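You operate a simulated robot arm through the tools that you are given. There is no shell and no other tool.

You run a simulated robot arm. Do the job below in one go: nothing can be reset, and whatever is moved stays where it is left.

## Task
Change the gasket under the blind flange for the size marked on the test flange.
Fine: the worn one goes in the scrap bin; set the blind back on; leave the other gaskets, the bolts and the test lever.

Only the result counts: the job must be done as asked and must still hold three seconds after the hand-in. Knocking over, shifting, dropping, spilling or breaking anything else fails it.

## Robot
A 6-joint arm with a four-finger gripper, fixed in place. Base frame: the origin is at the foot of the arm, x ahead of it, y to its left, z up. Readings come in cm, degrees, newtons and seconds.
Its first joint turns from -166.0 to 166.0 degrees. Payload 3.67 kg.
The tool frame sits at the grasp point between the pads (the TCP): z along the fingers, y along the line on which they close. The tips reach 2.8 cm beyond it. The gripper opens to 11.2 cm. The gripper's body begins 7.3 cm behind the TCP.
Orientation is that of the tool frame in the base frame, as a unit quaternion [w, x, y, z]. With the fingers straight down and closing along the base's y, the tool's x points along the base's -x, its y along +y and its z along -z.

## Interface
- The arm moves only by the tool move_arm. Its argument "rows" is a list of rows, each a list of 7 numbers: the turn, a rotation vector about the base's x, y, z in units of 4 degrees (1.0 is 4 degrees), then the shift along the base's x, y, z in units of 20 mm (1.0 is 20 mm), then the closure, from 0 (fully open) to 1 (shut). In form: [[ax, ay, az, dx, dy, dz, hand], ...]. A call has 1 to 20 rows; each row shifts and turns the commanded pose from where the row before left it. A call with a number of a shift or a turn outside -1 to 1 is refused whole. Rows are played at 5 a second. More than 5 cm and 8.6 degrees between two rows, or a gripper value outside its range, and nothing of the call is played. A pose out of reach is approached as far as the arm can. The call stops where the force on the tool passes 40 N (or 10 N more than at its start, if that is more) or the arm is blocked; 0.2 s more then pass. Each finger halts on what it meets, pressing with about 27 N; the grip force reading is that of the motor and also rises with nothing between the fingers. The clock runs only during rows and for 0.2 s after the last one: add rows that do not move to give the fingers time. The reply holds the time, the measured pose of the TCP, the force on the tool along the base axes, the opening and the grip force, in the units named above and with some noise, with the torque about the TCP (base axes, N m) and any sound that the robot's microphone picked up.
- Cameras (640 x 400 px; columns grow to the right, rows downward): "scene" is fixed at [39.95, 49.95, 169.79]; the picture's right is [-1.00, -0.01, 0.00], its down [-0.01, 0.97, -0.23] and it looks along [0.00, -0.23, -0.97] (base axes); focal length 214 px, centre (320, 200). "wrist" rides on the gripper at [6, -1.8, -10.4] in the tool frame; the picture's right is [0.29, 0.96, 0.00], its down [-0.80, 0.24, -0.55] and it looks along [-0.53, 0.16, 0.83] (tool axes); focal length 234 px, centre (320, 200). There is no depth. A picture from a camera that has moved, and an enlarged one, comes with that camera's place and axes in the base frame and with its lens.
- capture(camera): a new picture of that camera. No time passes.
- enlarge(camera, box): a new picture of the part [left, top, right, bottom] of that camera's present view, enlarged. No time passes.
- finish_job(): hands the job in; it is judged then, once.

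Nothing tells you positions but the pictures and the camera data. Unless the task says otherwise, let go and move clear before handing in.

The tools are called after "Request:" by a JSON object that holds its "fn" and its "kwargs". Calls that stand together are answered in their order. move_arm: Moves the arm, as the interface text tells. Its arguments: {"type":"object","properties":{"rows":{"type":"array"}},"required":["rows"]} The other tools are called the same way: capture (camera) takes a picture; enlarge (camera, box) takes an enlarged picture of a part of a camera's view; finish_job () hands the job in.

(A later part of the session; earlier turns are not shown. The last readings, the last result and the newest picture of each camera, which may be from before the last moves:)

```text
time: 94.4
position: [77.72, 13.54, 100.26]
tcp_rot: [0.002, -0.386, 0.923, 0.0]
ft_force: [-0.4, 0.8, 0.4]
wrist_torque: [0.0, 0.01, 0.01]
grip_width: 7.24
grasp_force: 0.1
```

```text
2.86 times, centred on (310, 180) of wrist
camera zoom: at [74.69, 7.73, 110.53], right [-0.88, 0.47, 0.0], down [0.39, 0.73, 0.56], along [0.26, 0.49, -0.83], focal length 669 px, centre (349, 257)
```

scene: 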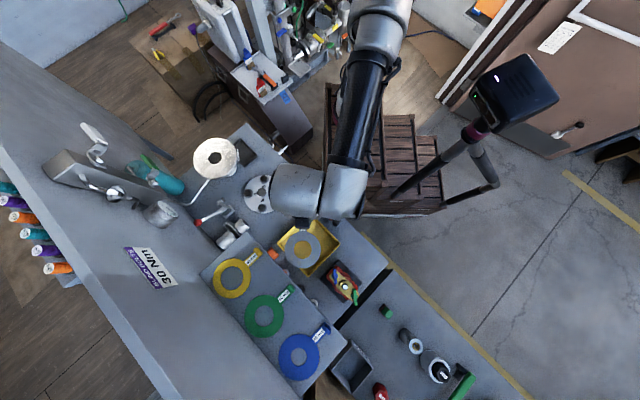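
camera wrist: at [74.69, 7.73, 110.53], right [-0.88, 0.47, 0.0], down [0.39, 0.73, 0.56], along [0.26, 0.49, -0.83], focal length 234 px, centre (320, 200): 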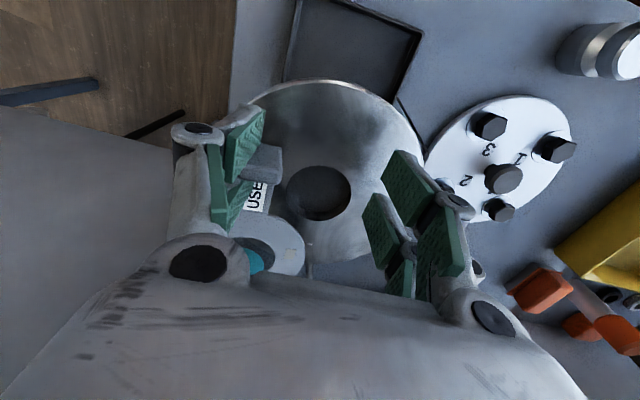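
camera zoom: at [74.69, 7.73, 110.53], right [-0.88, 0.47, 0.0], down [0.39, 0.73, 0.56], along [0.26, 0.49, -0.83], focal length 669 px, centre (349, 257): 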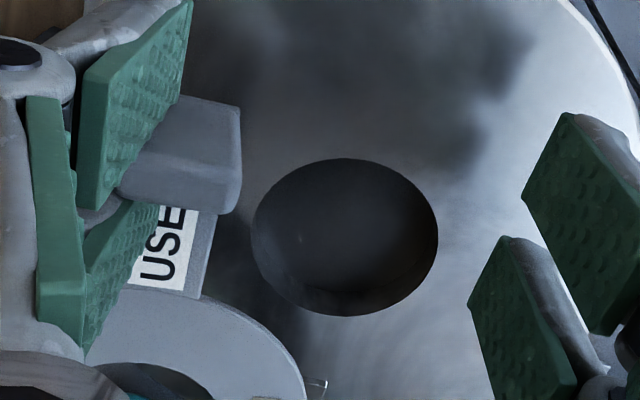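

Request:
{"fn": "move_arm", "kwargs": {"rows": [[0, 0, 0.6, -0.17, -0.03, 0, 0.35], [0, 0, 0.65, -0.17, -0.02, 0, 0.35], [0, 0, 0, 0, 0, -0.4, 0.35], [0, 0, 0, 0, 0, -0.4, 0.35], [0, 0, 0, 0, 0, -0.2, 0.35], [0, 0, 0, 0, 0, 0, 0.35]]}}

Request:
{"fn": "enlarge", "kwargs": {"camera": "scene", "box": [180, 115, 250, 175]}}

Request:
{"fn": "enlarge", "kwargs": {"camera": "wrist", "box": [200, 110, 400, 260]}}

```text
time: 95.8
position: [76.96, 13.32, 98.15]
tcp_rot: [0.003, -0.424, 0.906, 0.0]
ft_force: [-0.5, -0.9, 2.2]
wrist_torque: [0.09, -0.12, -0.04]
grip_width: 7.36
grasp_force: 0.4
```

```text
6.67 times, centred on (215, 145) of scene
camera zoom: at [39.95, 49.95, 169.79], right [-1.0, -0.01, 0.0], down [-0.01, 0.97, -0.23], along [0.0, -0.23, -0.97], focal length 1430 px, centre (1020, 567)
```

zoom: 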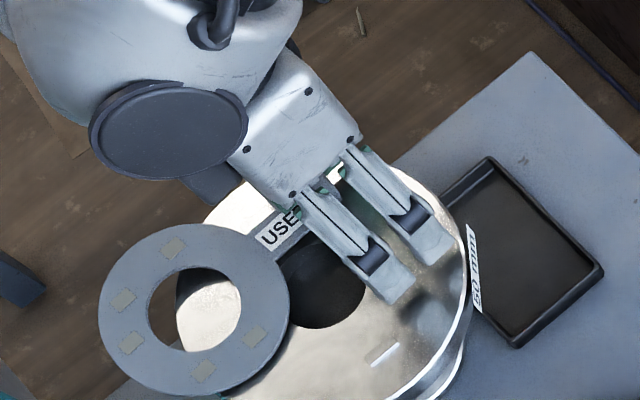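

```text
2.67 times, centred on (300, 185) of wrist
camera zoom: at [74.49, 7.36, 108.59], right [-0.92, 0.39, 0.0], down [0.32, 0.76, 0.56], along [0.22, 0.51, -0.83], focal length 624 px, centre (373, 240)
```

zoom: 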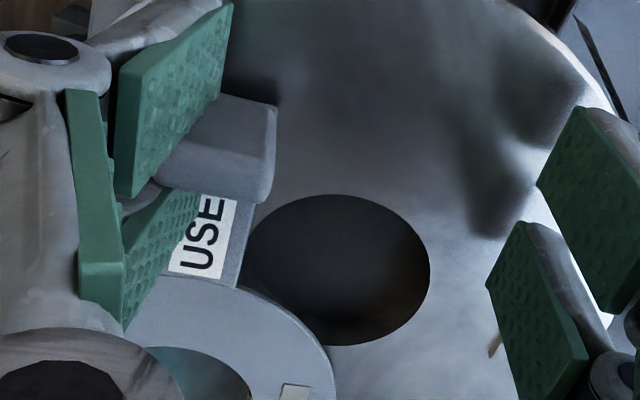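

The tab seems to be sitting on top of the stop. I'll lift slightly, shift inward and tilt the ring up a touch, then set down again.

Request:
{"fn": "move_arm", "kwargs": {"rows": [[0, 0, 0, 0, 0, 0.25, 0.35], [0.35, -0.35, 0, -0.2, 0.2, 0, 0.35], [0, 0, 0, -0.2, 0.2, 0, 0.35], [0, 0, 0, 0, 0, -0.15, 0.35], [0, 0, 0, 0, 0, -0.1, 0.35], [0, 0, 0, 0, 0, 0, 0.35]]}}

Request:
{"fn": "enlarge", "kwargs": {"camera": "scene", "box": [190, 125, 230, 160]}}

Request:
{"fn": "enlarge", "kwargs": {"camera": "scene", "box": [180, 115, 250, 175]}}

```text
time: 97.2
position: [76.17, 14.09, 98.3]
tcp_rot: [0.019, -0.425, 0.905, 0.006]
ft_force: [-0.3, 0.3, -0.1]
wrist_torque: [0.02, 0.0, -0.01]
grip_width: 7.28
grasp_force: 0.0
```

```text
11.43 times, centred on (210, 142) of scene
camera zoom: at [39.95, 49.95, 169.79], right [-1.0, -0.01, 0.0], down [-0.01, 0.97, -0.23], along [0.0, -0.23, -0.97], focal length 2451 px, centre (1577, 857)
```

zoom: 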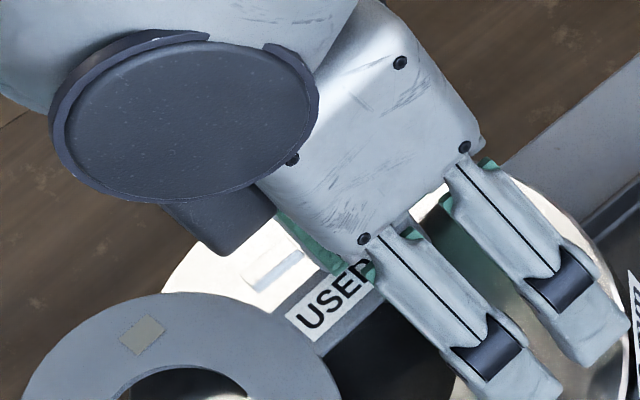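

```text
6.67 times, centred on (215, 145) of scene
camera zoom: at [39.95, 49.95, 169.79], right [-1.0, -0.01, 0.0], down [-0.01, 0.97, -0.23], along [0.0, -0.23, -0.97], focal length 1430 px, centre (1020, 567)
```

zoom: 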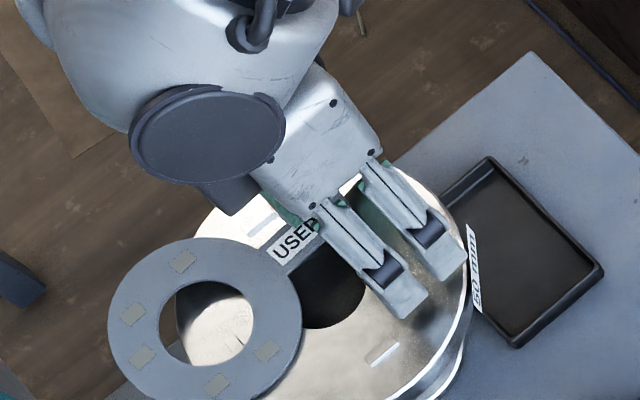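

Now the stop is visible right beside the tab. I'll lower to contact, then pull the finger away toward the stop with the arm.

Request:
{"fn": "move_arm", "kwargs": {"rows": [[0, 0, 0, 0, 0, -0.08, 0.35], [0, 0, 0, 0, 0, 0, 0.35]]}}

Request:
{"fn": "move_arm", "kwargs": {"rows": [[0, 0, 0, 0, 0, -0.06, 0.35], [0, 0, 0, 0, 0, 0, 0.35]]}}

Request:
{"fn": "move_arm", "kwargs": {"rows": [[0, 0, 0, 0, 0, -0.05, 0.35], [0, 0, 0, 0, 0, 0, 0.35]]}}

```text
time: 97.8
position: [76.09, 14.11, 98.18]
tcp_rot: [0.02, -0.423, 0.906, 0.007]
ft_force: [0.8, 0.4, 1.4]
wrist_torque: [0.09, -0.01, 0.01]
grip_width: 7.31
grasp_force: 0.2
```

```text
time: 98.4
position: [76.22, 14.0, 98.04]
tcp_rot: [0.02, -0.424, 0.906, 0.006]
ft_force: [-0.4, -0.7, 2.6]
wrist_torque: [0.1, -0.11, -0.06]
grip_width: 7.37
grasp_force: 0.7
```

```text
time: 99.0
position: [76.21, 14.12, 97.82]
tcp_rot: [0.02, -0.424, 0.906, 0.007]
ft_force: [0.9, 0.7, 3.8]
wrist_torque: [0.06, -0.16, 0.02]
grip_width: 7.46
grasp_force: 0.8
```

Request:
{"fn": "move_arm", "kwargs": {"rows": [[0, 0, 0, 0.07, -0.07, 0, 0.35], [0, 0, 0, 0.07, -0.07, 0, 0.35], [0, 0, 0, 0.07, -0.07, 0, 0.35], [0, 0, 0, 0.07, -0.07, 0, 0.35], [0, 0, 0, 0, 0, 0, 0.35]]}}

Request:
{"fn": "enlarge", "kwargs": {"camera": "scene", "box": [190, 125, 230, 160]}}

Request:
{"fn": "enlarge", "kwargs": {"camera": "wrist", "box": [200, 110, 400, 260]}}

```text
time: 100.2
position: [76.73, 13.55, 97.88]
tcp_rot: [0.02, -0.423, 0.906, 0.006]
ft_force: [-0.9, 0.3, 1.5]
wrist_torque: [0.07, -0.03, 0.06]
grip_width: 7.32
grasp_force: 0.1
```

```text
11.43 times, centred on (210, 142) of scene
camera zoom: at [39.95, 49.95, 169.79], right [-1.0, -0.01, 0.0], down [-0.01, 0.97, -0.23], along [0.0, -0.23, -0.97], focal length 2451 px, centre (1577, 857)
```

zoom: 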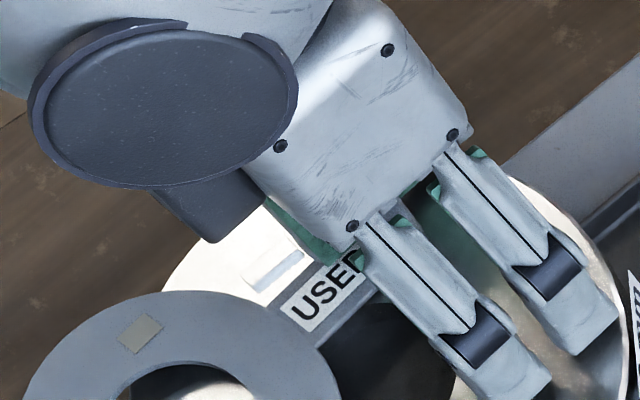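

```text
2.67 times, centred on (300, 185) of wrist
camera zoom: at [73.99, 7.36, 107.98], right [-0.92, 0.39, -0.02], down [0.31, 0.75, 0.58], along [0.24, 0.53, -0.81], focal length 624 px, centre (373, 240)
```

zoom: 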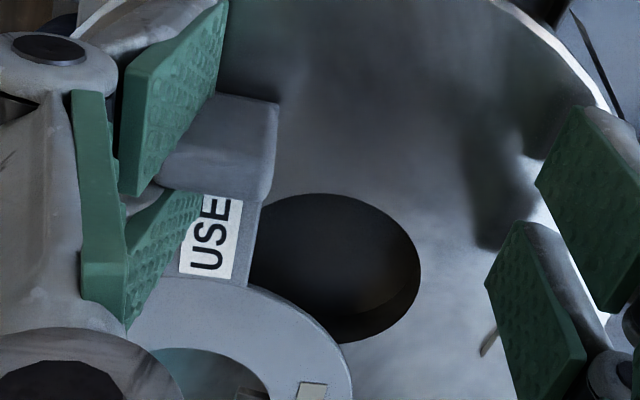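

Request:
{"fn": "move_arm", "kwargs": {"rows": [[0, 0, 0, 0.07, -0.07, 0, 0.35], [0, 0, 0, 0.07, -0.07, 0, 0.35], [0, 0, 0, 0.07, -0.07, 0, 0.35], [0, 0, 0, 0, 0, 0, 0.35]]}}

Request:
{"fn": "enlarge", "kwargs": {"camera": "scene", "box": [190, 125, 230, 160]}}

Request:
{"fn": "enlarge", "kwargs": {"camera": "wrist", "box": [200, 110, 400, 260]}}

```text
time: 101.2
position: [77.22, 13.03, 97.77]
tcp_rot: [0.019, -0.424, 0.905, 0.005]
ft_force: [-0.6, 0.0, 1.3]
wrist_torque: [0.1, -0.05, 0.02]
grip_width: 7.32
grasp_force: 0.0
```

```text
11.43 times, centred on (210, 142) of scene
camera zoom: at [39.95, 49.95, 169.79], right [-1.0, -0.01, 0.0], down [-0.01, 0.97, -0.23], along [0.0, -0.23, -0.97], focal length 2451 px, centre (1577, 857)
```

zoom: 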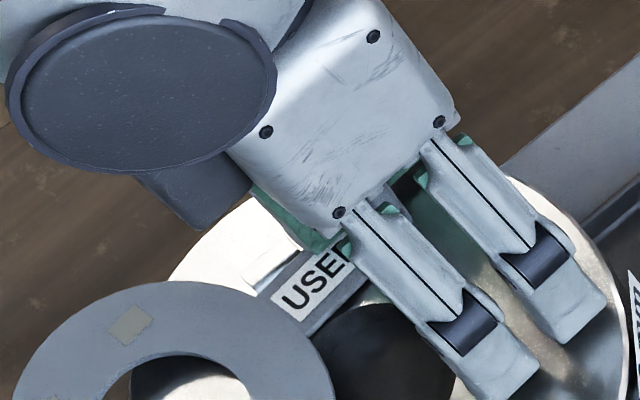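

```text
2.67 times, centred on (300, 185) of wrist
camera zoom: at [74.42, 6.95, 107.98], right [-0.92, 0.39, -0.02], down [0.31, 0.75, 0.58], along [0.24, 0.53, -0.81], focal length 624 px, centre (373, 240)
```

zoom: 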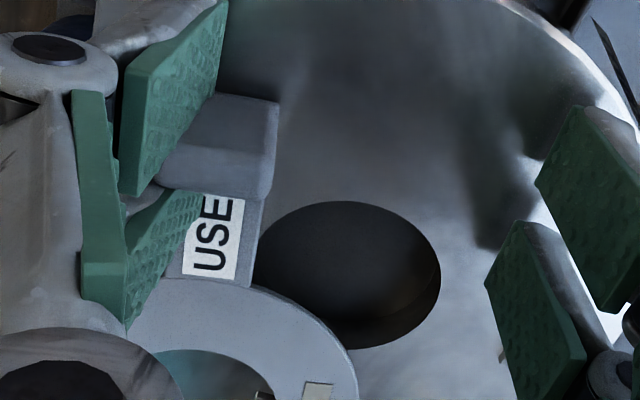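

Request:
{"fn": "move_arm", "kwargs": {"rows": [[0, 0, 0, 0.07, -0.07, 0, 0.35], [0, 0, 0, 0.07, -0.07, 0, 0.35], [0, 0, 0, 0.07, -0.07, 0, 0.35], [0, 0, 0, 0, 0, 0, 0.35]]}}

Request:
{"fn": "enlarge", "kwargs": {"camera": "scene", "box": [190, 125, 230, 160]}}

Request:
{"fn": "enlarge", "kwargs": {"camera": "wrist", "box": [200, 110, 400, 260]}}

```text
time: 102.2
position: [77.71, 12.7, 97.9]
tcp_rot: [0.019, -0.425, 0.905, 0.006]
ft_force: [-1.0, -0.3, 1.0]
wrist_torque: [0.11, -0.04, 0.03]
grip_width: 7.37
grasp_force: 0.0
```

```text
11.43 times, centred on (210, 142) of scene
camera zoom: at [39.95, 49.95, 169.79], right [-1.0, -0.01, 0.0], down [-0.01, 0.97, -0.23], along [0.0, -0.23, -0.97], focal length 2451 px, centre (1577, 857)
```

zoom: 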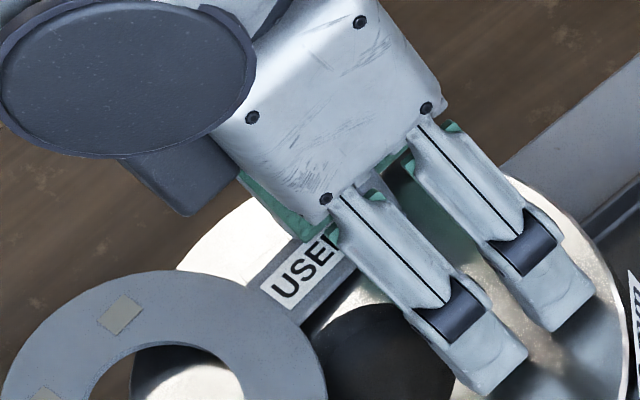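

```text
2.67 times, centred on (300, 185) of wrist
camera zoom: at [74.83, 6.54, 108.0], right [-0.92, 0.39, -0.02], down [0.31, 0.75, 0.58], along [0.24, 0.53, -0.81], focal length 624 px, centre (373, 240)
```

zoom: 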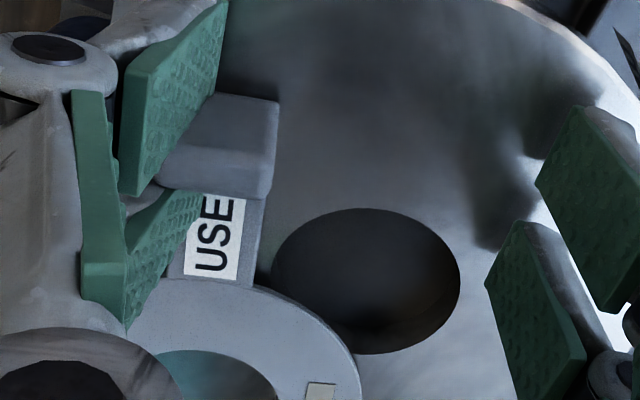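

The tab slid above the stop. Better idea: put the ring back in its seat but roll the tool a few degrees so the ring's leading edge digs in low behind the stop and cannot ride over, then pull with the arm. First lift and move back.

Request:
{"fn": "move_arm", "kwargs": {"rows": [[0, 0, 0, 0, 0, 0.5, 0.35], [0, 0, 0, 0, 0, 0.5, 0.35], [-0.35, 0.35, 0, -0.6, -0.1, 0.1, 0.35], [0, 0, 0, -0.8, -0.1, 0, 0.35], [0, 0, 0, -0.8, -0.1, 0, 0.35], [0, 0, 0, -0.8, -0.1, 0, 0.35], [0, 0, 0, -0.8, 0, 0, 0.35], [0, 0, 0, 0, 0, 0, 0.35]]}}

Request:
{"fn": "enlarge", "kwargs": {"camera": "scene", "box": [185, 115, 255, 175]}}

Request:
{"fn": "enlarge", "kwargs": {"camera": "wrist", "box": [200, 110, 400, 260]}}

```text
time: 104.0
position: [69.97, 11.83, 100.1]
tcp_rot: [0.002, -0.423, 0.906, 0.0]
ft_force: [0.5, -0.1, 0.4]
wrist_torque: [0.01, -0.03, 0.01]
grip_width: 7.25
grasp_force: 0.0
```

```text
6.67 times, centred on (220, 145) of scene
camera zoom: at [39.95, 49.95, 169.79], right [-1.0, -0.01, 0.0], down [-0.01, 0.97, -0.23], along [0.0, -0.23, -0.97], focal length 1430 px, centre (987, 567)
```

zoom: 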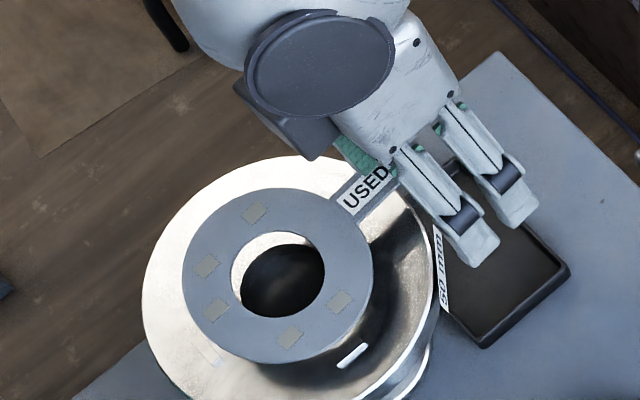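

```text
2.67 times, centred on (300, 185) of wrist
camera zoom: at [67.48, 5.99, 110.38], right [-0.92, 0.39, 0.0], down [0.32, 0.76, 0.56], along [0.22, 0.51, -0.83], focal length 624 px, centre (373, 240)
```

zoom: 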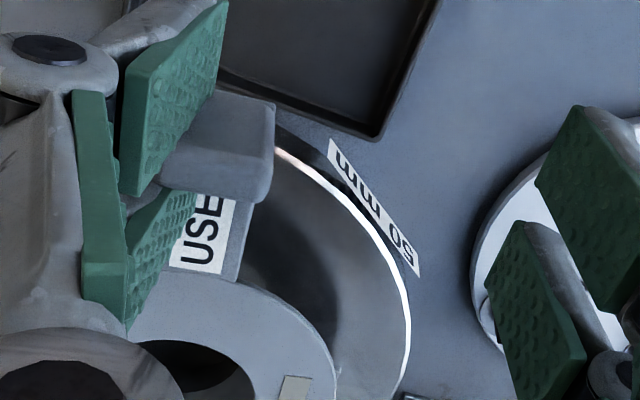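

Request:
{"fn": "move_arm", "kwargs": {"rows": [[0.354, 0.354, 0, 0.129, -0.07, 0.05, 0.35], [0.354, 0.354, 0, 0.129, -0.07, 0.05, 0.35], [0.354, 0.354, 0, 0.129, -0.07, 0, 0.35], [0.354, 0.354, 0, 0.129, -0.07, 0, 0.35], [0, 0, 0, 0, 0, -0.2, 0.35], [0, 0, 0, 0, 0, 0, 0.35]]}}

Request:
{"fn": "enlarge", "kwargs": {"camera": "scene", "box": [185, 125, 245, 175]}}

Request:
{"fn": "enlarge", "kwargs": {"camera": "wrist", "box": [200, 110, 400, 260]}}

```text
time: 105.4
position: [71.02, 11.3, 99.88]
tcp_rot: [-0.021, -0.423, 0.904, 0.066]
ft_force: [0.0, -0.6, -0.6]
wrist_torque: [-0.01, 0.04, 0.0]
grip_width: 7.27
grasp_force: 0.0
```

```text
8.00 times, centred on (215, 150) of scene
camera zoom: at [39.95, 49.95, 169.79], right [-1.0, -0.01, 0.0], down [-0.01, 0.97, -0.23], along [0.0, -0.23, -0.97], focal length 1716 px, centre (1160, 600)
```

zoom: 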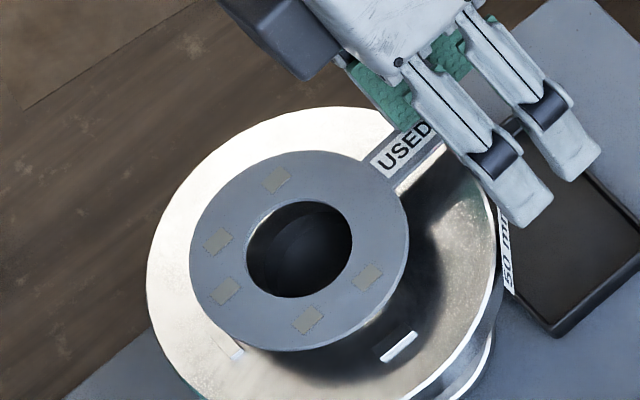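

```text
2.67 times, centred on (300, 185) of wrist
camera zoom: at [69.54, 4.44, 109.76], right [-0.91, 0.39, 0.13], down [0.38, 0.71, 0.6], along [0.14, 0.59, -0.79], focal length 624 px, centre (373, 240)
```

zoom: 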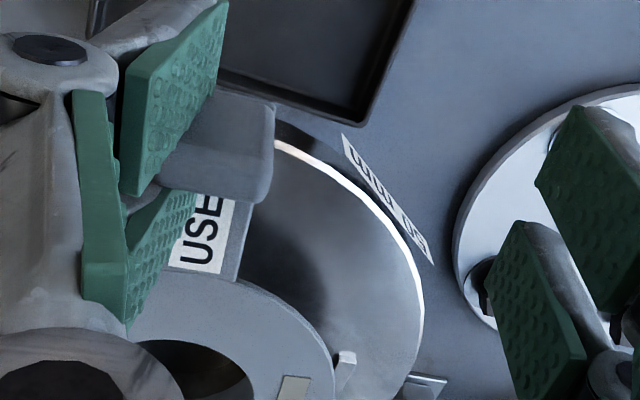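

Request:
{"fn": "move_arm", "kwargs": {"rows": [[0, 0, 0, 0, 0, -0.2, 0.35], [0, 0, 0, 0, 0, -0.1, 0.35], [0, 0, 0, 0, 0, 0, 0.35]]}}

Request:
{"fn": "move_arm", "kwargs": {"rows": [[0, 0, 0, 0, 0, -0.1, 0.35], [0, 0, 0, 0, 0, 0, 0.35]]}}

Request:
{"fn": "enlarge", "kwargs": {"camera": "scene", "box": [185, 125, 245, 175]}}

```text
time: 106.2
position: [71.11, 11.35, 99.3]
tcp_rot: [-0.021, -0.422, 0.904, 0.066]
ft_force: [-0.1, -0.2, -0.3]
wrist_torque: [-0.03, 0.03, -0.01]
grip_width: 7.27
grasp_force: 0.0
```

```text
time: 106.8
position: [70.98, 11.34, 99.07]
tcp_rot: [-0.02, -0.423, 0.903, 0.067]
ft_force: [0.2, -0.6, 0.0]
wrist_torque: [0.02, 0.04, 0.0]
grip_width: 7.29
grasp_force: 0.0
```

```text
8.00 times, centred on (215, 150) of scene
camera zoom: at [39.95, 49.95, 169.79], right [-1.0, -0.01, 0.0], down [-0.01, 0.97, -0.23], along [0.0, -0.23, -0.97], focal length 1716 px, centre (1160, 600)
```

zoom: 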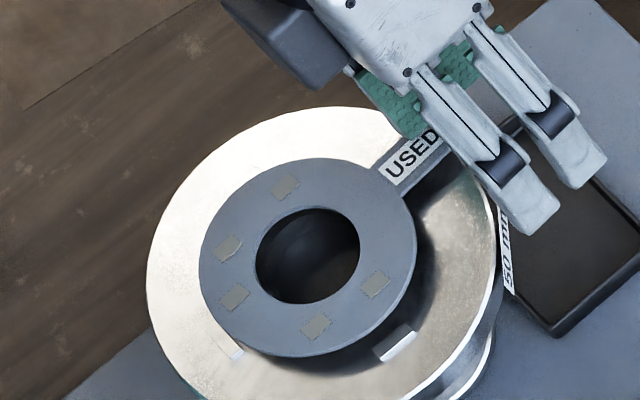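

Request:
{"fn": "move_arm", "kwargs": {"rows": [[0, 0, 0, 0, 0, -0.08, 0.35], [0, 0, 0, 0, 0, 0, 0.35]]}}

Request:
{"fn": "move_arm", "kwargs": {"rows": [[0, 0, 0, 0, 0, -0.08, 0.35], [0, 0, 0, 0, 0, 0, 0.35]]}}

Request:
{"fn": "move_arm", "kwargs": {"rows": [[0, 0, 0, 0, 0, -0.08, 0.35], [0, 0, 0, 0, 0, 0, 0.35]]}}

Request:
{"fn": "enlarge", "kwargs": {"camera": "scene", "box": [185, 125, 245, 175]}}

```text
time: 107.4
position: [70.96, 11.39, 98.97]
tcp_rot: [-0.021, -0.422, 0.904, 0.067]
ft_force: [-0.3, -0.4, 0.4]
wrist_torque: [0.04, 0.04, -0.01]
grip_width: 7.25
grasp_force: 0.0
```

```text
time: 108.0
position: [70.97, 11.35, 98.72]
tcp_rot: [-0.021, -0.423, 0.904, 0.067]
ft_force: [0.8, 1.0, -0.7]
wrist_torque: [-0.02, 0.04, -0.03]
grip_width: 7.28
grasp_force: 0.1
```

```text
time: 108.6
position: [70.92, 11.32, 98.53]
tcp_rot: [-0.02, -0.423, 0.904, 0.066]
ft_force: [-0.3, -0.1, -0.1]
wrist_torque: [-0.02, 0.05, 0.0]
grip_width: 7.27
grasp_force: 0.1
```

```text
8.00 times, centred on (215, 150) of scene
camera zoom: at [39.95, 49.95, 169.79], right [-1.0, -0.01, 0.0], down [-0.01, 0.97, -0.23], along [0.0, -0.23, -0.97], focal length 1716 px, centre (1160, 600)
```

zoom: 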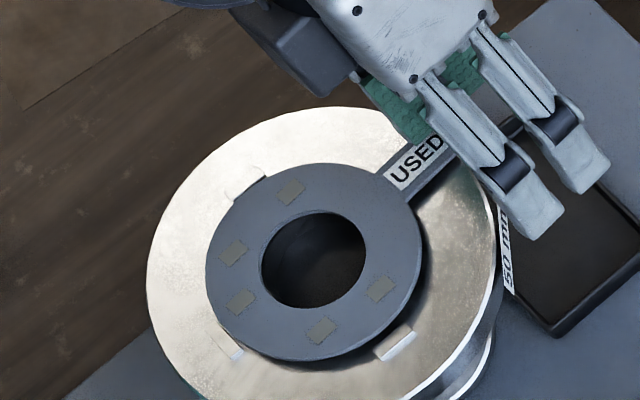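

Request:
{"fn": "move_arm", "kwargs": {"rows": [[0, 0, 0, 0, 0, -0.1, 0.35], [0, 0, 0, 0, 0, 0, 0.35]]}}

Request:
{"fn": "move_arm", "kwargs": {"rows": [[0, 0, 0, 0, 0, -0.1, 0.35], [0, 0, 0, 0, 0, 0, 0.35]]}}

Request:
{"fn": "enlarge", "kwargs": {"camera": "scene", "box": [185, 125, 245, 175]}}

Request:
{"fn": "enlarge", "kwargs": {"camera": "wrist", "box": [200, 110, 400, 260]}}

```text
time: 109.2
position: [70.99, 11.49, 98.37]
tcp_rot: [-0.021, -0.422, 0.904, 0.066]
ft_force: [0.3, -0.2, -0.3]
wrist_torque: [0.02, 0.06, -0.04]
grip_width: 7.28
grasp_force: 0.0
```

```text
time: 109.8
position: [70.97, 11.34, 98.26]
tcp_rot: [-0.021, -0.423, 0.903, 0.067]
ft_force: [0.6, 0.1, 2.3]
wrist_torque: [-0.07, -0.03, 0.0]
grip_width: 7.3
grasp_force: 0.7
```

```text
8.00 times, centred on (215, 150) of scene
camera zoom: at [39.95, 49.95, 169.79], right [-1.0, -0.01, 0.0], down [-0.01, 0.97, -0.23], along [0.0, -0.23, -0.97], focal length 1716 px, centre (1160, 600)
```

zoom: 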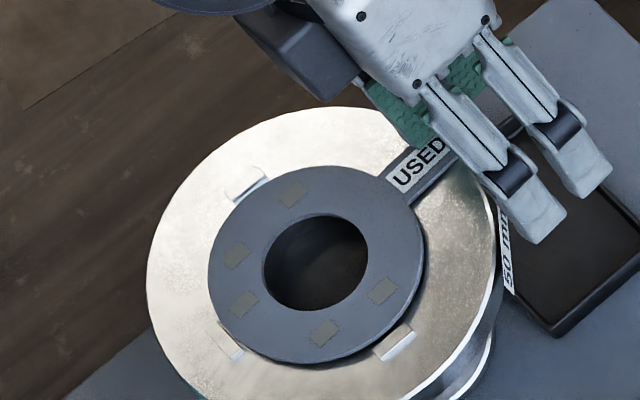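

```text
2.67 times, centred on (300, 185) of wrist
camera zoom: at [69.53, 4.42, 108.08], right [-0.91, 0.39, 0.13], down [0.38, 0.71, 0.6], along [0.14, 0.59, -0.79], focal length 624 px, centre (373, 240)
```

zoom: 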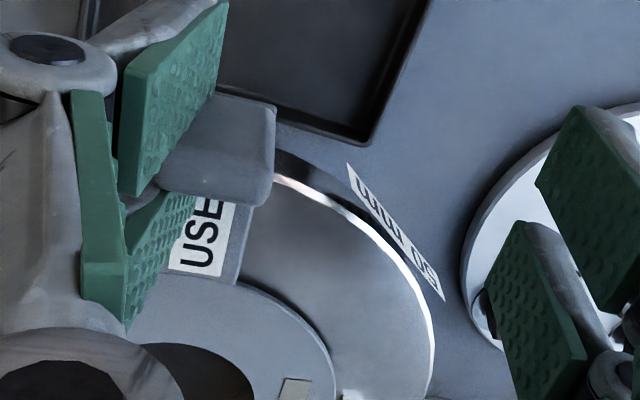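

Request:
{"fn": "move_arm", "kwargs": {"rows": [[0, 0, 0, 0.06, -0.06, 0, 0.35], [0, 0, 0, 0.06, -0.06, 0, 0.35], [0, 0, 0, 0, 0, 0, 0.35]]}}

Request:
{"fn": "move_arm", "kwargs": {"rows": [[0, 0, 0, 0.06, -0.06, 0, 0.35], [0, 0, 0, 0.06, -0.06, 0, 0.35], [0, 0, 0, 0, 0, 0, 0.35]]}}

Request:
{"fn": "enlarge", "kwargs": {"camera": "scene", "box": [185, 125, 245, 175]}}

Request:
{"fn": "enlarge", "kwargs": {"camera": "wrist", "box": [200, 110, 400, 260]}}

```text
time: 110.6
position: [71.23, 11.02, 98.11]
tcp_rot: [-0.021, -0.423, 0.903, 0.066]
ft_force: [-1.4, 4.5, -1.2]
wrist_torque: [0.03, 0.09, 0.08]
grip_width: 7.05
grasp_force: 0.1
```

```text
time: 111.4
position: [71.52, 10.9, 98.22]
tcp_rot: [-0.021, -0.423, 0.904, 0.066]
ft_force: [-0.8, 10.0, -1.7]
wrist_torque: [0.18, 0.11, 0.24]
grip_width: 6.94
grasp_force: 0.0
```

```text
8.00 times, centred on (215, 150) of scene
camera zoom: at [39.95, 49.95, 169.79], right [-1.0, -0.01, 0.0], down [-0.01, 0.97, -0.23], along [0.0, -0.23, -0.97], focal length 1716 px, centre (1160, 600)
```

zoom: 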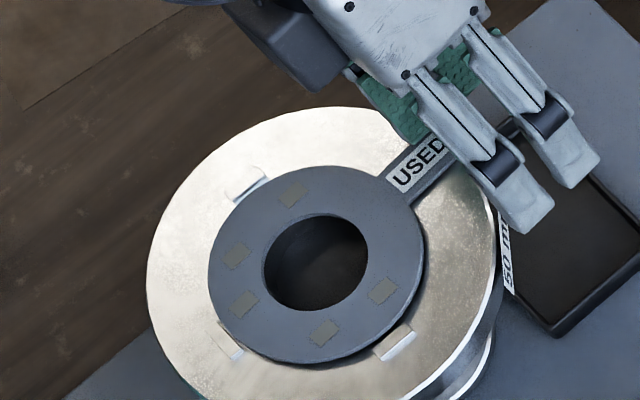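

```text
2.67 times, centred on (300, 185) of wrist
camera zoom: at [70.03, 3.99, 108.06], right [-0.91, 0.38, 0.13], down [0.38, 0.71, 0.6], along [0.14, 0.59, -0.79], focal length 624 px, centre (373, 240)
```

zoom: 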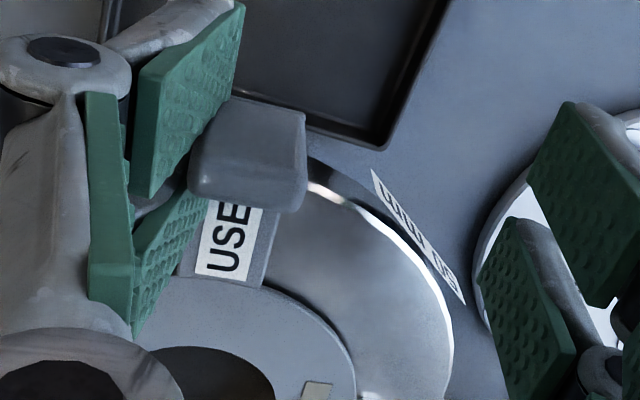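

It works: the stop holds the ring, the force is rising and the block is sliding out. Continuing in small steps.

Request:
{"fn": "move_arm", "kwargs": {"rows": [[0, 0, 0, 0.06, -0.06, 0, 0.35], [0, 0, 0, 0.06, -0.06, 0, 0.35], [0, 0, 0, 0, 0, 0, 0.35]]}}

Request:
{"fn": "enlarge", "kwargs": {"camera": "scene", "box": [185, 125, 245, 175]}}

Request:
{"fn": "enlarge", "kwargs": {"camera": "wrist", "box": [200, 110, 400, 260]}}

```text
time: 112.2
position: [71.77, 10.63, 98.17]
tcp_rot: [-0.02, -0.424, 0.903, 0.066]
ft_force: [3.3, 11.4, -2.7]
wrist_torque: [0.28, -0.05, 0.39]
grip_width: 7.09
grasp_force: 0.1
```

```text
8.00 times, centred on (215, 150) of scene
camera zoom: at [39.95, 49.95, 169.79], right [-1.0, -0.01, 0.0], down [-0.01, 0.97, -0.23], along [0.0, -0.23, -0.97], focal length 1716 px, centre (1160, 600)
```

zoom: 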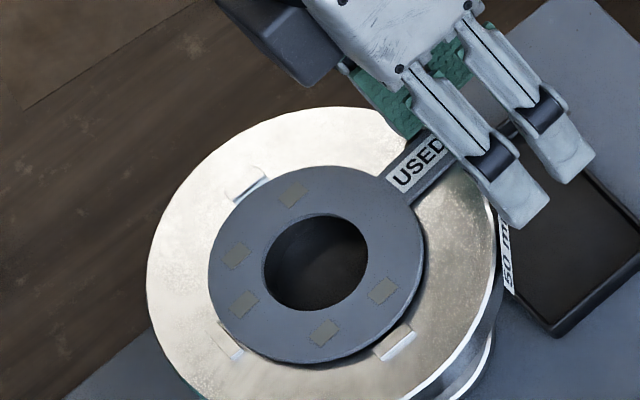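

```text
2.67 times, centred on (300, 185) of wrist
camera zoom: at [70.31, 3.75, 108.07], right [-0.91, 0.38, 0.12], down [0.38, 0.71, 0.6], along [0.14, 0.59, -0.79], focal length 624 px, centre (373, 240)
```

zoom: 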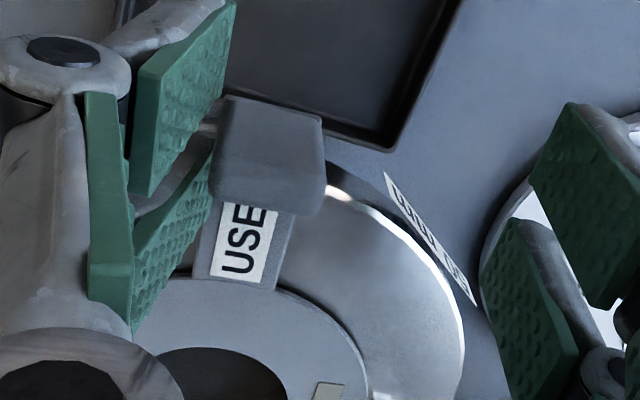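

Request:
{"fn": "move_arm", "kwargs": {"rows": [[0, 0, 0, 0.06, -0.06, 0, 0.35], [0, 0, 0, 0.06, -0.06, 0, 0.35], [0, 0, 0, 0, 0, 0, 0.35]]}}

Request:
{"fn": "enlarge", "kwargs": {"camera": "scene", "box": [185, 125, 245, 175]}}

Request:
{"fn": "enlarge", "kwargs": {"camera": "wrist", "box": [200, 110, 400, 260]}}

```text
time: 113.0
position: [71.97, 10.27, 98.1]
tcp_rot: [-0.022, -0.424, 0.903, 0.066]
ft_force: [0.1, -0.3, 0.2]
wrist_torque: [0.02, 0.01, 0.03]
grip_width: 7.27
grasp_force: 0.0
```

```text
8.00 times, centred on (215, 150) of scene
camera zoom: at [39.95, 49.95, 169.79], right [-1.0, -0.01, 0.0], down [-0.01, 0.97, -0.23], along [0.0, -0.23, -0.97], focal length 1716 px, centre (1160, 600)
```

zoom: 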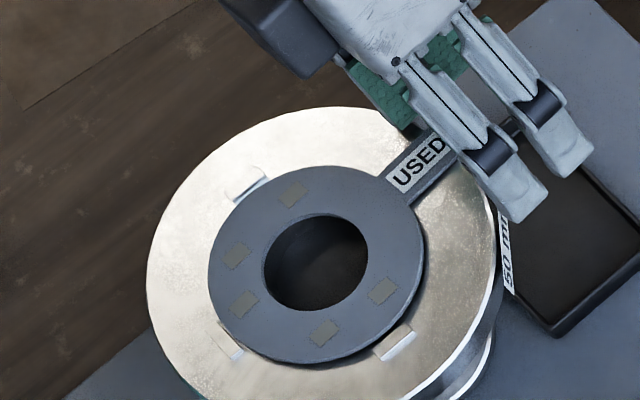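

```text
2.67 times, centred on (300, 185) of wrist
camera zoom: at [70.49, 3.41, 108.07], right [-0.91, 0.39, 0.13], down [0.38, 0.71, 0.6], along [0.14, 0.59, -0.79], focal length 624 px, centre (373, 240)
```

zoom: 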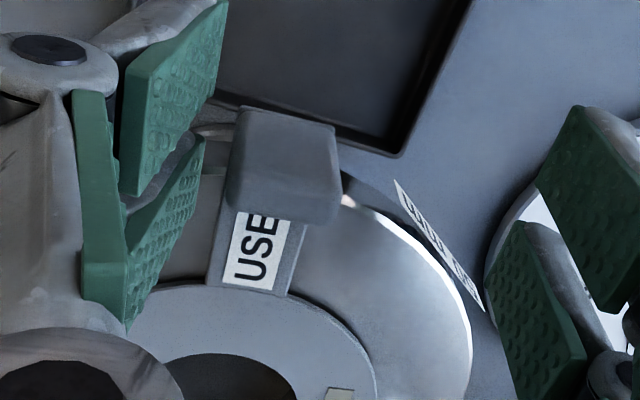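

The block popped free and the used gasket lies in its seat. Now I'll rise, level the tool and re-approach so one prong pair grips the block squarely.

Request:
{"fn": "move_arm", "kwargs": {"rows": [[0, 0, 0, 0, 0, 0.3, 0.35], [0, 0, 0, 0, 0, 0.6, 0.35], [0, 0, 0, 0, 0, 0.8, 0.35], [-0.354, -0.354, 0, 0, 0, 0.5, 0.35], [-0.354, -0.354, 0, 0, 0, 0.3, 0.35], [-0.354, -0.354, 0, 0, -0.2, 0, 0.45], [-0.354, -0.354, 0, 0, -0.3, 0, 0.55], [0, 0, 0, 0, -0.3, 0, 0.55], [0, 0, 0, 0, 0, 0, 0.55]]}}

Request:
{"fn": "capture", "kwargs": {"camera": "wrist"}}

Request:
{"fn": "enlarge", "kwargs": {"camera": "wrist", "box": [250, 90, 390, 180]}}

Request:
{"fn": "enlarge", "kwargs": {"camera": "scene", "box": [185, 125, 245, 175]}}

```text
time: 115.0
position: [71.99, 8.66, 103.19]
tcp_rot: [0.002, -0.425, 0.905, 0.001]
ft_force: [0.0, 0.1, -0.4]
wrist_torque: [-0.02, -0.02, -0.06]
grip_width: 5.05
grasp_force: 0.1
```

```text
taken
camera wrist: at [69.48, 2.86, 113.51], right [-0.92, 0.39, 0.0], down [0.32, 0.76, 0.56], along [0.22, 0.51, -0.83], focal length 234 px, centre (320, 200)
```

wrist: 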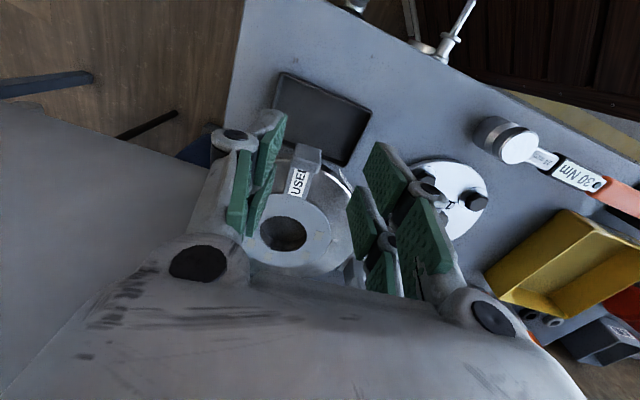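

```text
4.44 times, centred on (320, 135) of wrist
camera zoom: at [69.48, 2.86, 113.51], right [-0.92, 0.39, 0.0], down [0.32, 0.76, 0.56], along [0.22, 0.51, -0.83], focal length 1041 px, centre (320, 489)
```

zoom: 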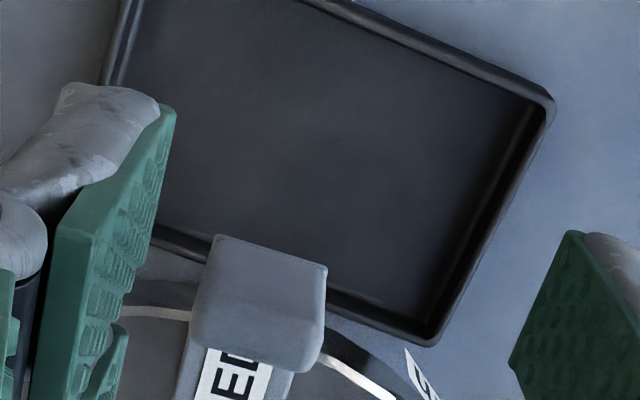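

```text
8.00 times, centred on (215, 150) of scene
camera zoom: at [39.95, 49.95, 169.79], right [-1.0, -0.01, 0.0], down [-0.01, 0.97, -0.23], along [0.0, -0.23, -0.97], focal length 1716 px, centre (1160, 600)
```

zoom: 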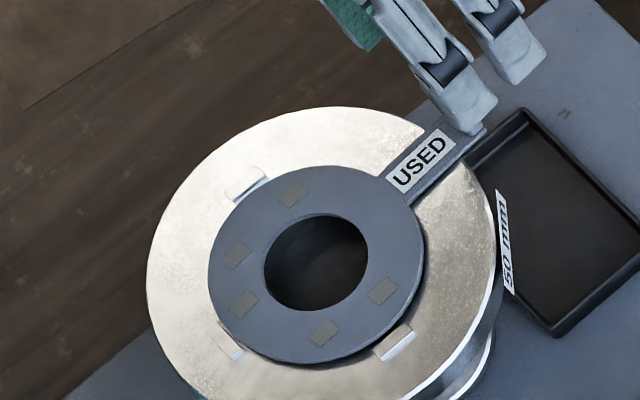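

The block sits about 1.4 cm ring-side of the tool axis. I'll shift so that the inner prong pair (about 1.6 cm off axis) lines up with it, then descend.

Request:
{"fn": "move_arm", "kwargs": {"rows": [[0, 0, 0, 0.09, -0.15, 0, 0.6], [0, 0, 0, 0.09, -0.14, 0, 0.6], [0, 0, 0, 0, 0, -0.4, 0.6], [0, 0, 0, 0, 0, -0.6, 0.6], [0, 0, 0, 0, 0, -0.6, 0.6], [0, 0, 0, 0, 0, -0.5, 0.6], [0, 0, 0, 0, 0, -0.3, 0.6], [0, 0, 0, 0, 0, 0, 0.6]]}}

Request:
{"fn": "capture", "kwargs": {"camera": "wrist"}}

Request:
{"fn": "enlarge", "kwargs": {"camera": "wrist", "box": [240, 130, 400, 250]}}

Request:
{"fn": "enlarge", "kwargs": {"camera": "scene", "box": [205, 115, 255, 155]}}

```text
time: 116.8
position: [72.15, 8.21, 98.35]
tcp_rot: [0.002, -0.424, 0.906, 0.0]
ft_force: [-0.2, 0.3, 0.7]
wrist_torque: [0.01, -0.02, -0.03]
grip_width: 4.49
grasp_force: 0.0
```

```text
taken
camera wrist: at [69.83, 2.33, 108.66], right [-0.92, 0.39, 0.0], down [0.32, 0.76, 0.56], along [0.22, 0.51, -0.83], focal length 234 px, centre (320, 200)
```

wrist: 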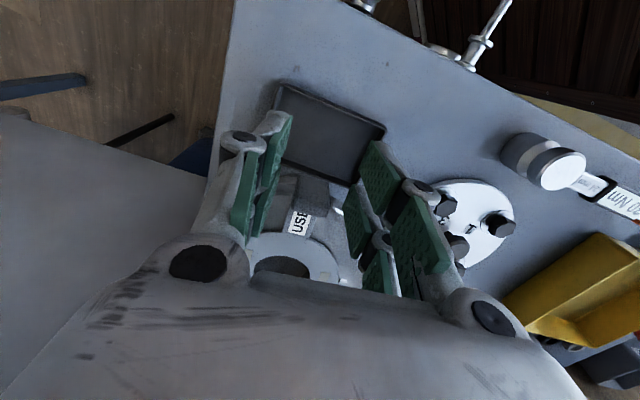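

```text
3.33 times, centred on (320, 190) of wrist
camera zoom: at [69.83, 2.33, 108.66], right [-0.92, 0.39, 0.0], down [0.32, 0.76, 0.56], along [0.22, 0.51, -0.83], focal length 781 px, centre (320, 233)
```

zoom: 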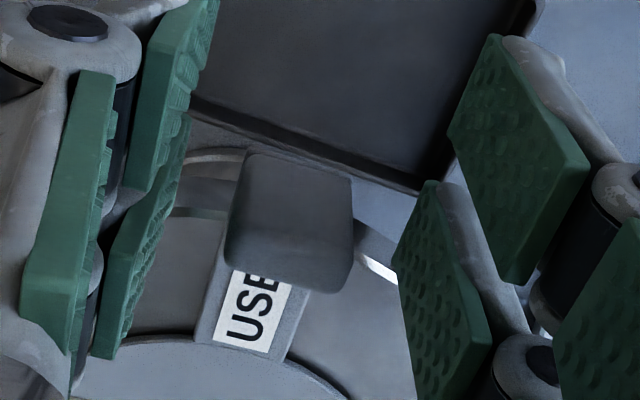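

```text
10.00 times, centred on (230, 135) of scene
camera zoom: at [39.95, 49.95, 169.79], right [-1.0, -0.01, 0.0], down [-0.01, 0.97, -0.23], along [0.0, -0.23, -0.97], focal length 2145 px, centre (1220, 850)
```

zoom: 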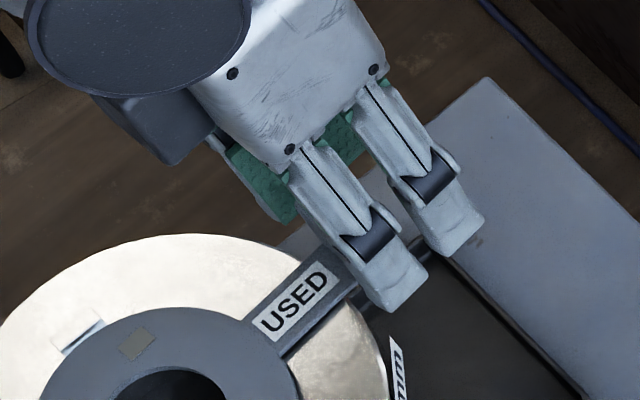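

The block lies squarely between the inner prongs. Closing.

Request:
{"fn": "move_arm", "kwargs": {"rows": [[0, 0, 0, 0, 0, 0, 0.68], [0, 0, 0, 0, 0, 0, 0.76], [0, 0, 0, 0, 0, 0, 0.84], [0, 0, 0, 0, 0, 0, 1], [0, 0, 0, 0, 0, 0, 1]]}}

Request:
{"fn": "enlarge", "kwargs": {"camera": "wrist", "box": [240, 130, 400, 250]}}

Request:
{"fn": "enlarge", "kwargs": {"camera": "scene", "box": [205, 115, 255, 155]}}

```text
time: 118.0
position: [72.35, 8.2, 98.47]
tcp_rot: [0.002, -0.424, 0.906, 0.0]
ft_force: [3.7, -3.7, 0.4]
wrist_torque: [0.04, 0.06, -0.16]
grip_width: 2.12
grasp_force: 27.0
```

```text
3.33 times, centred on (320, 190) of wrist
camera zoom: at [69.86, 2.3, 108.67], right [-0.92, 0.39, 0.0], down [0.32, 0.76, 0.56], along [0.22, 0.51, -0.83], focal length 781 px, centre (320, 233)
```

zoom: 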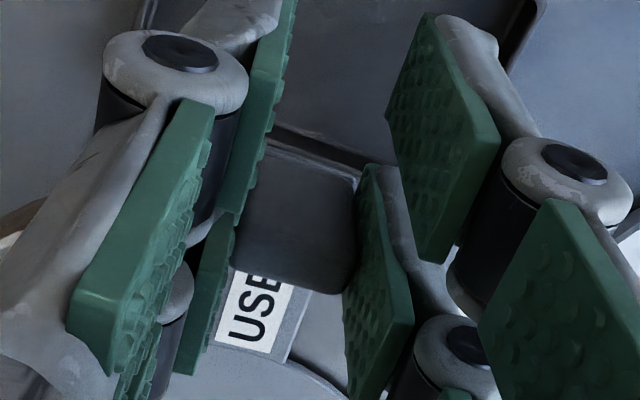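

```text
10.00 times, centred on (230, 135) of scene
camera zoom: at [39.95, 49.95, 169.79], right [-1.0, -0.01, 0.0], down [-0.01, 0.97, -0.23], along [0.0, -0.23, -0.97], focal length 2145 px, centre (1220, 850)
```

zoom: 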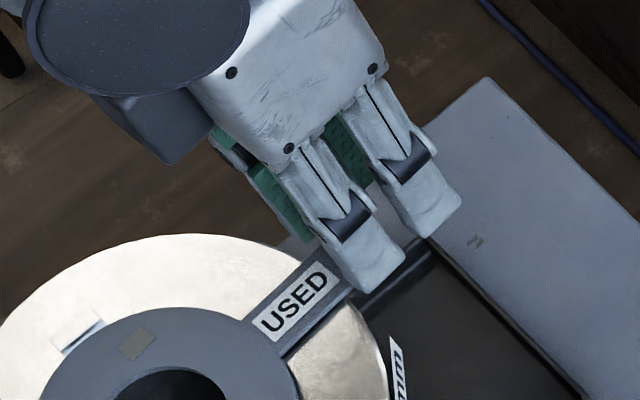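

Proper grip now: 2.12 cm on the block. Lifting.

Request:
{"fn": "move_arm", "kwargs": {"rows": [[0, 0, 0, 0, 0, 0.1, 1], [0, 0, 0, 0, 0, 0.2, 1], [0, 0, 0, 0, 0, 0.4, 1], [0, 0, 0, 0, 0, 0.6, 1], [0, 0, 0, 0, 0, 0.8, 1], [0, 0, 0, 0, 0, 0.8, 1], [0, 0, 0, 0, 0, 0.8, 1], [0, 0, 0, 0, 0, 0.8, 1], [0, 0, 0, 0, 0, 0.8, 1], [0, 0, 0, 0, 0, 0.8, 1], [0, 0, 0, 0, 0, 0, 1]]}}

Request:
{"fn": "enlarge", "kwargs": {"camera": "scene", "box": [180, 80, 260, 170]}}

```text
time: 120.4
position: [72.45, 8.31, 110.61]
tcp_rot: [0.002, -0.424, 0.906, 0.0]
ft_force: [-0.1, 1.0, -0.9]
wrist_torque: [-0.03, 0.01, -0.02]
grip_width: 2.09
grasp_force: 27.0
```

```text
4.44 times, centred on (220, 125) of scene
camera zoom: at [39.95, 49.95, 169.79], right [-1.0, -0.01, 0.0], down [-0.01, 0.97, -0.23], along [0.0, -0.23, -0.97], focal length 953 px, centre (764, 533)
```

zoom: 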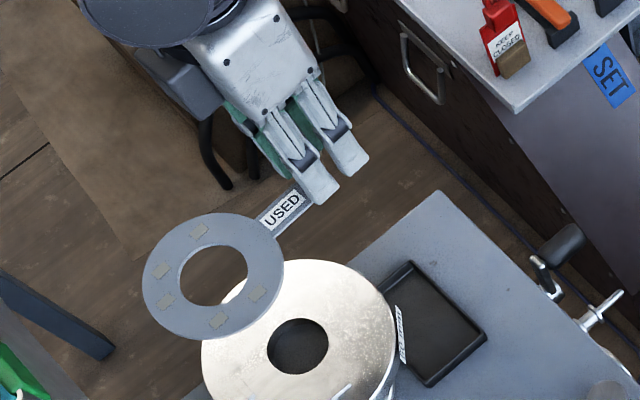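

Lifted cleanly. Now back to the bin, turned along its diagonal again.

Request:
{"fn": "move_arm", "kwargs": {"rows": [[0, 0, 0.3, -0.45, 0.5, 0.1, 1], [0, 0, 0.62, -0.9, 0.99, 0, 1], [0, 0, 0.62, -0.9, 0.99, 0, 1], [0, 0, 0.62, -0.9, 0.99, 0, 1], [0, 0, 0.62, -0.9, 0.99, 0, 1], [0, 0, 0.62, -0.9, 0.99, 0, 1], [0, 0, 0.62, -0.9, 0.99, 0, 1], [0, 0, 0.62, -0.9, 0.99, 0, 1], [0, 0, 0.62, -0.9, 0.99, 0, 1], [0, 0, 0.62, -0.9, 0.99, 0, 1], [0, 0, 0.62, -0.9, 0.99, 0, 1], [0, 0, 0.62, -0.9, 0.99, 0, 1], [0, 0, 0.62, -0.9, 0.99, 0, 1], [0, 0, 0.62, -0.9, 0.99, 0, 1], [0, 0, 0.62, -0.9, 0.99, 0, 1], [0, 0, 0.62, -0.9, 0.99, 0, 1], [0, 0, 0.3, -0.42, 0.8, 0, 1], [0, 0, 0, 0, 0, 0, 1]]}}

Request:
{"fn": "capture", "kwargs": {"camera": "scene"}}

```text
time: 124.2
position: [43.49, 40.48, 110.8]
tcp_rot: [0.002, -0.706, 0.708, 0.001]
ft_force: [0.3, 0.0, -0.1]
wrist_torque: [-0.01, -0.04, 0.02]
grip_width: 2.07
grasp_force: 26.7
```

```text
taken
```

scene: 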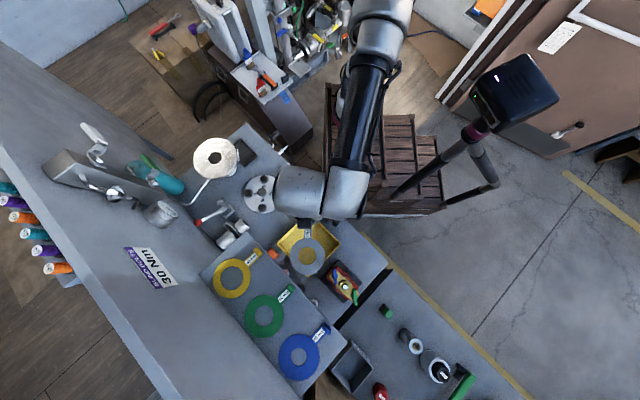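

Now tilting the ring end downward so it enters the bin first, and lowering with the near prongs kept above the rim.

Request:
{"fn": "move_arm", "kwargs": {"rows": [[-1, 0, 0, 0.1, 0.1, 0, 1], [-1, 0, 0, 0, 0, 0, 1], [-1, 0, 0, 0, 0, 0, 1], [-1, 0, 0, 0, 0, 0, 1], [-1, 0, 0, 0, 0, 0, 1], [0, 0, 0, 0, 0, -0.6, 1], [0, 0, 0, 0, 0, -0.9, 1], [0, 0, 0, 0, 0, -0.9, 1], [0, 0, 0, 0, 0, -0.9, 1], [0, 0, 0, 0, 0, -0.9, 1], [0, 0, 0, 0, 0, -0.9, 1], [0, 0, 0, 0, 0, -0.9, 1], [0, 0, 0, 0, 0, 0, 1]]}}

Request:
{"fn": "enlarge", "kwargs": {"camera": "scene", "box": [250, 190, 370, 290]}}

Request:
{"fn": "capture", "kwargs": {"camera": "wrist"}}

```text
time: 127.0
position: [43.83, 40.65, 98.73]
tcp_rot: [-0.12, -0.695, 0.698, -0.122]
ft_force: [-0.4, 0.3, -0.8]
wrist_torque: [-0.06, -0.02, -0.02]
grip_width: 2.08
grasp_force: 27.5
```

```text
4.00 times, centred on (310, 240) of scene
camera zoom: at [39.95, 49.95, 169.79], right [-1.0, -0.01, 0.0], down [-0.01, 0.97, -0.23], along [0.0, -0.23, -0.97], focal length 858 px, centre (360, 40)
```

zoom: 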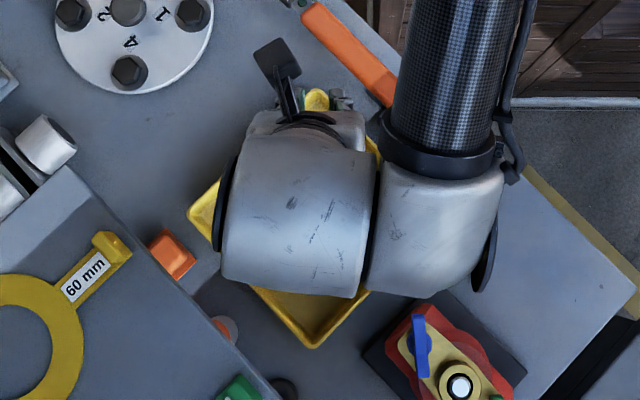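

```text
taken
camera wrist: at [45.52, 38.41, 110.52], right [-0.96, -0.27, 0.09], down [-0.24, 0.94, 0.25], along [-0.16, 0.22, -0.96], focal length 234 px, centre (320, 200)
```

wrist: 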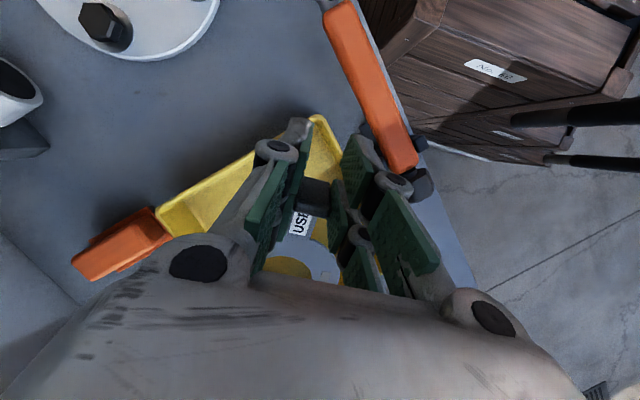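

Request:
{"fn": "move_arm", "kwargs": {"rows": [[0, 0, 0, 0, 0, -0.4, 1], [0, 0, 0, 0, 0, -0.4, 1], [0, 0, 0, 0, 0, -0.4, 1], [0, 0, 0, 0, 0, -0.3, 1], [0, 0, 0, 0, 0, -0.3, 1], [0, 0, 0, 0, 0, 0, 1]]}}

Request:
{"fn": "capture", "kwargs": {"camera": "wrist"}}

Request:
{"fn": "enlarge", "kwargs": {"camera": "wrist", "box": [200, 90, 440, 280]}}

Request:
{"fn": "enlarge", "kwargs": {"camera": "scene", "box": [250, 190, 370, 290]}}

```text
time: 128.4
position: [43.75, 40.62, 95.26]
tcp_rot: [-0.12, -0.695, 0.698, -0.122]
ft_force: [0.2, -0.1, -1.1]
wrist_torque: [-0.05, -0.02, 0.01]
grip_width: 2.08
grasp_force: 27.7
```

```text
taken
camera wrist: at [45.55, 38.4, 106.95], right [-0.96, -0.27, 0.09], down [-0.24, 0.94, 0.25], along [-0.16, 0.22, -0.96], focal length 234 px, centre (320, 200)
```

wrist: 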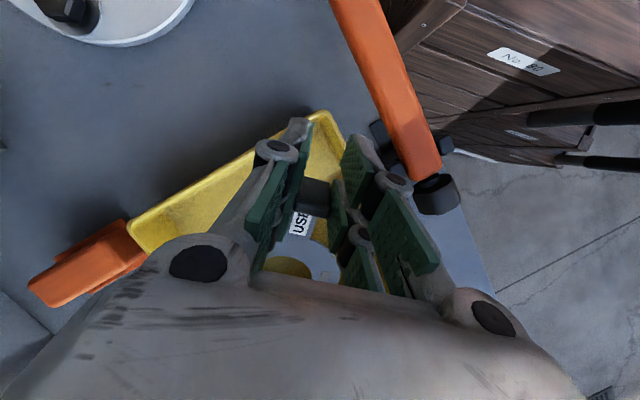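

```text
2.11 times, centred on (320, 185) of wrist
camera zoom: at [45.55, 38.4, 106.95], right [-0.96, -0.27, 0.09], down [-0.24, 0.94, 0.25], along [-0.16, 0.22, -0.96], focal length 493 px, centre (320, 232)
```

zoom: 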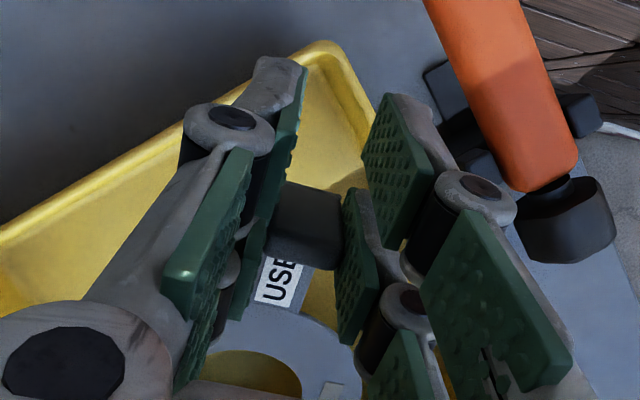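

```text
4.00 times, centred on (310, 240) of scene
camera zoom: at [39.95, 49.95, 169.79], right [-1.0, -0.01, 0.0], down [-0.01, 0.97, -0.23], along [0.0, -0.23, -0.97], focal length 858 px, centre (360, 40)
```

zoom: 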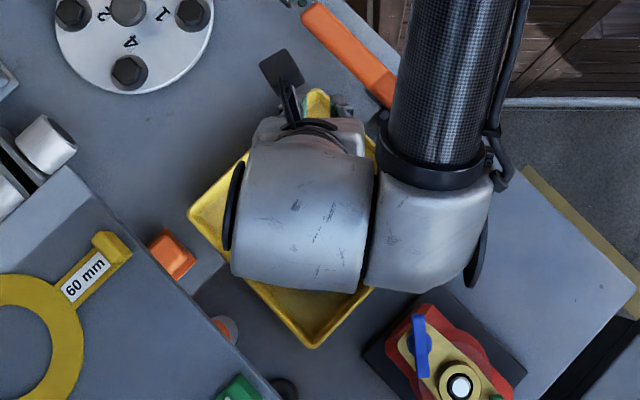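

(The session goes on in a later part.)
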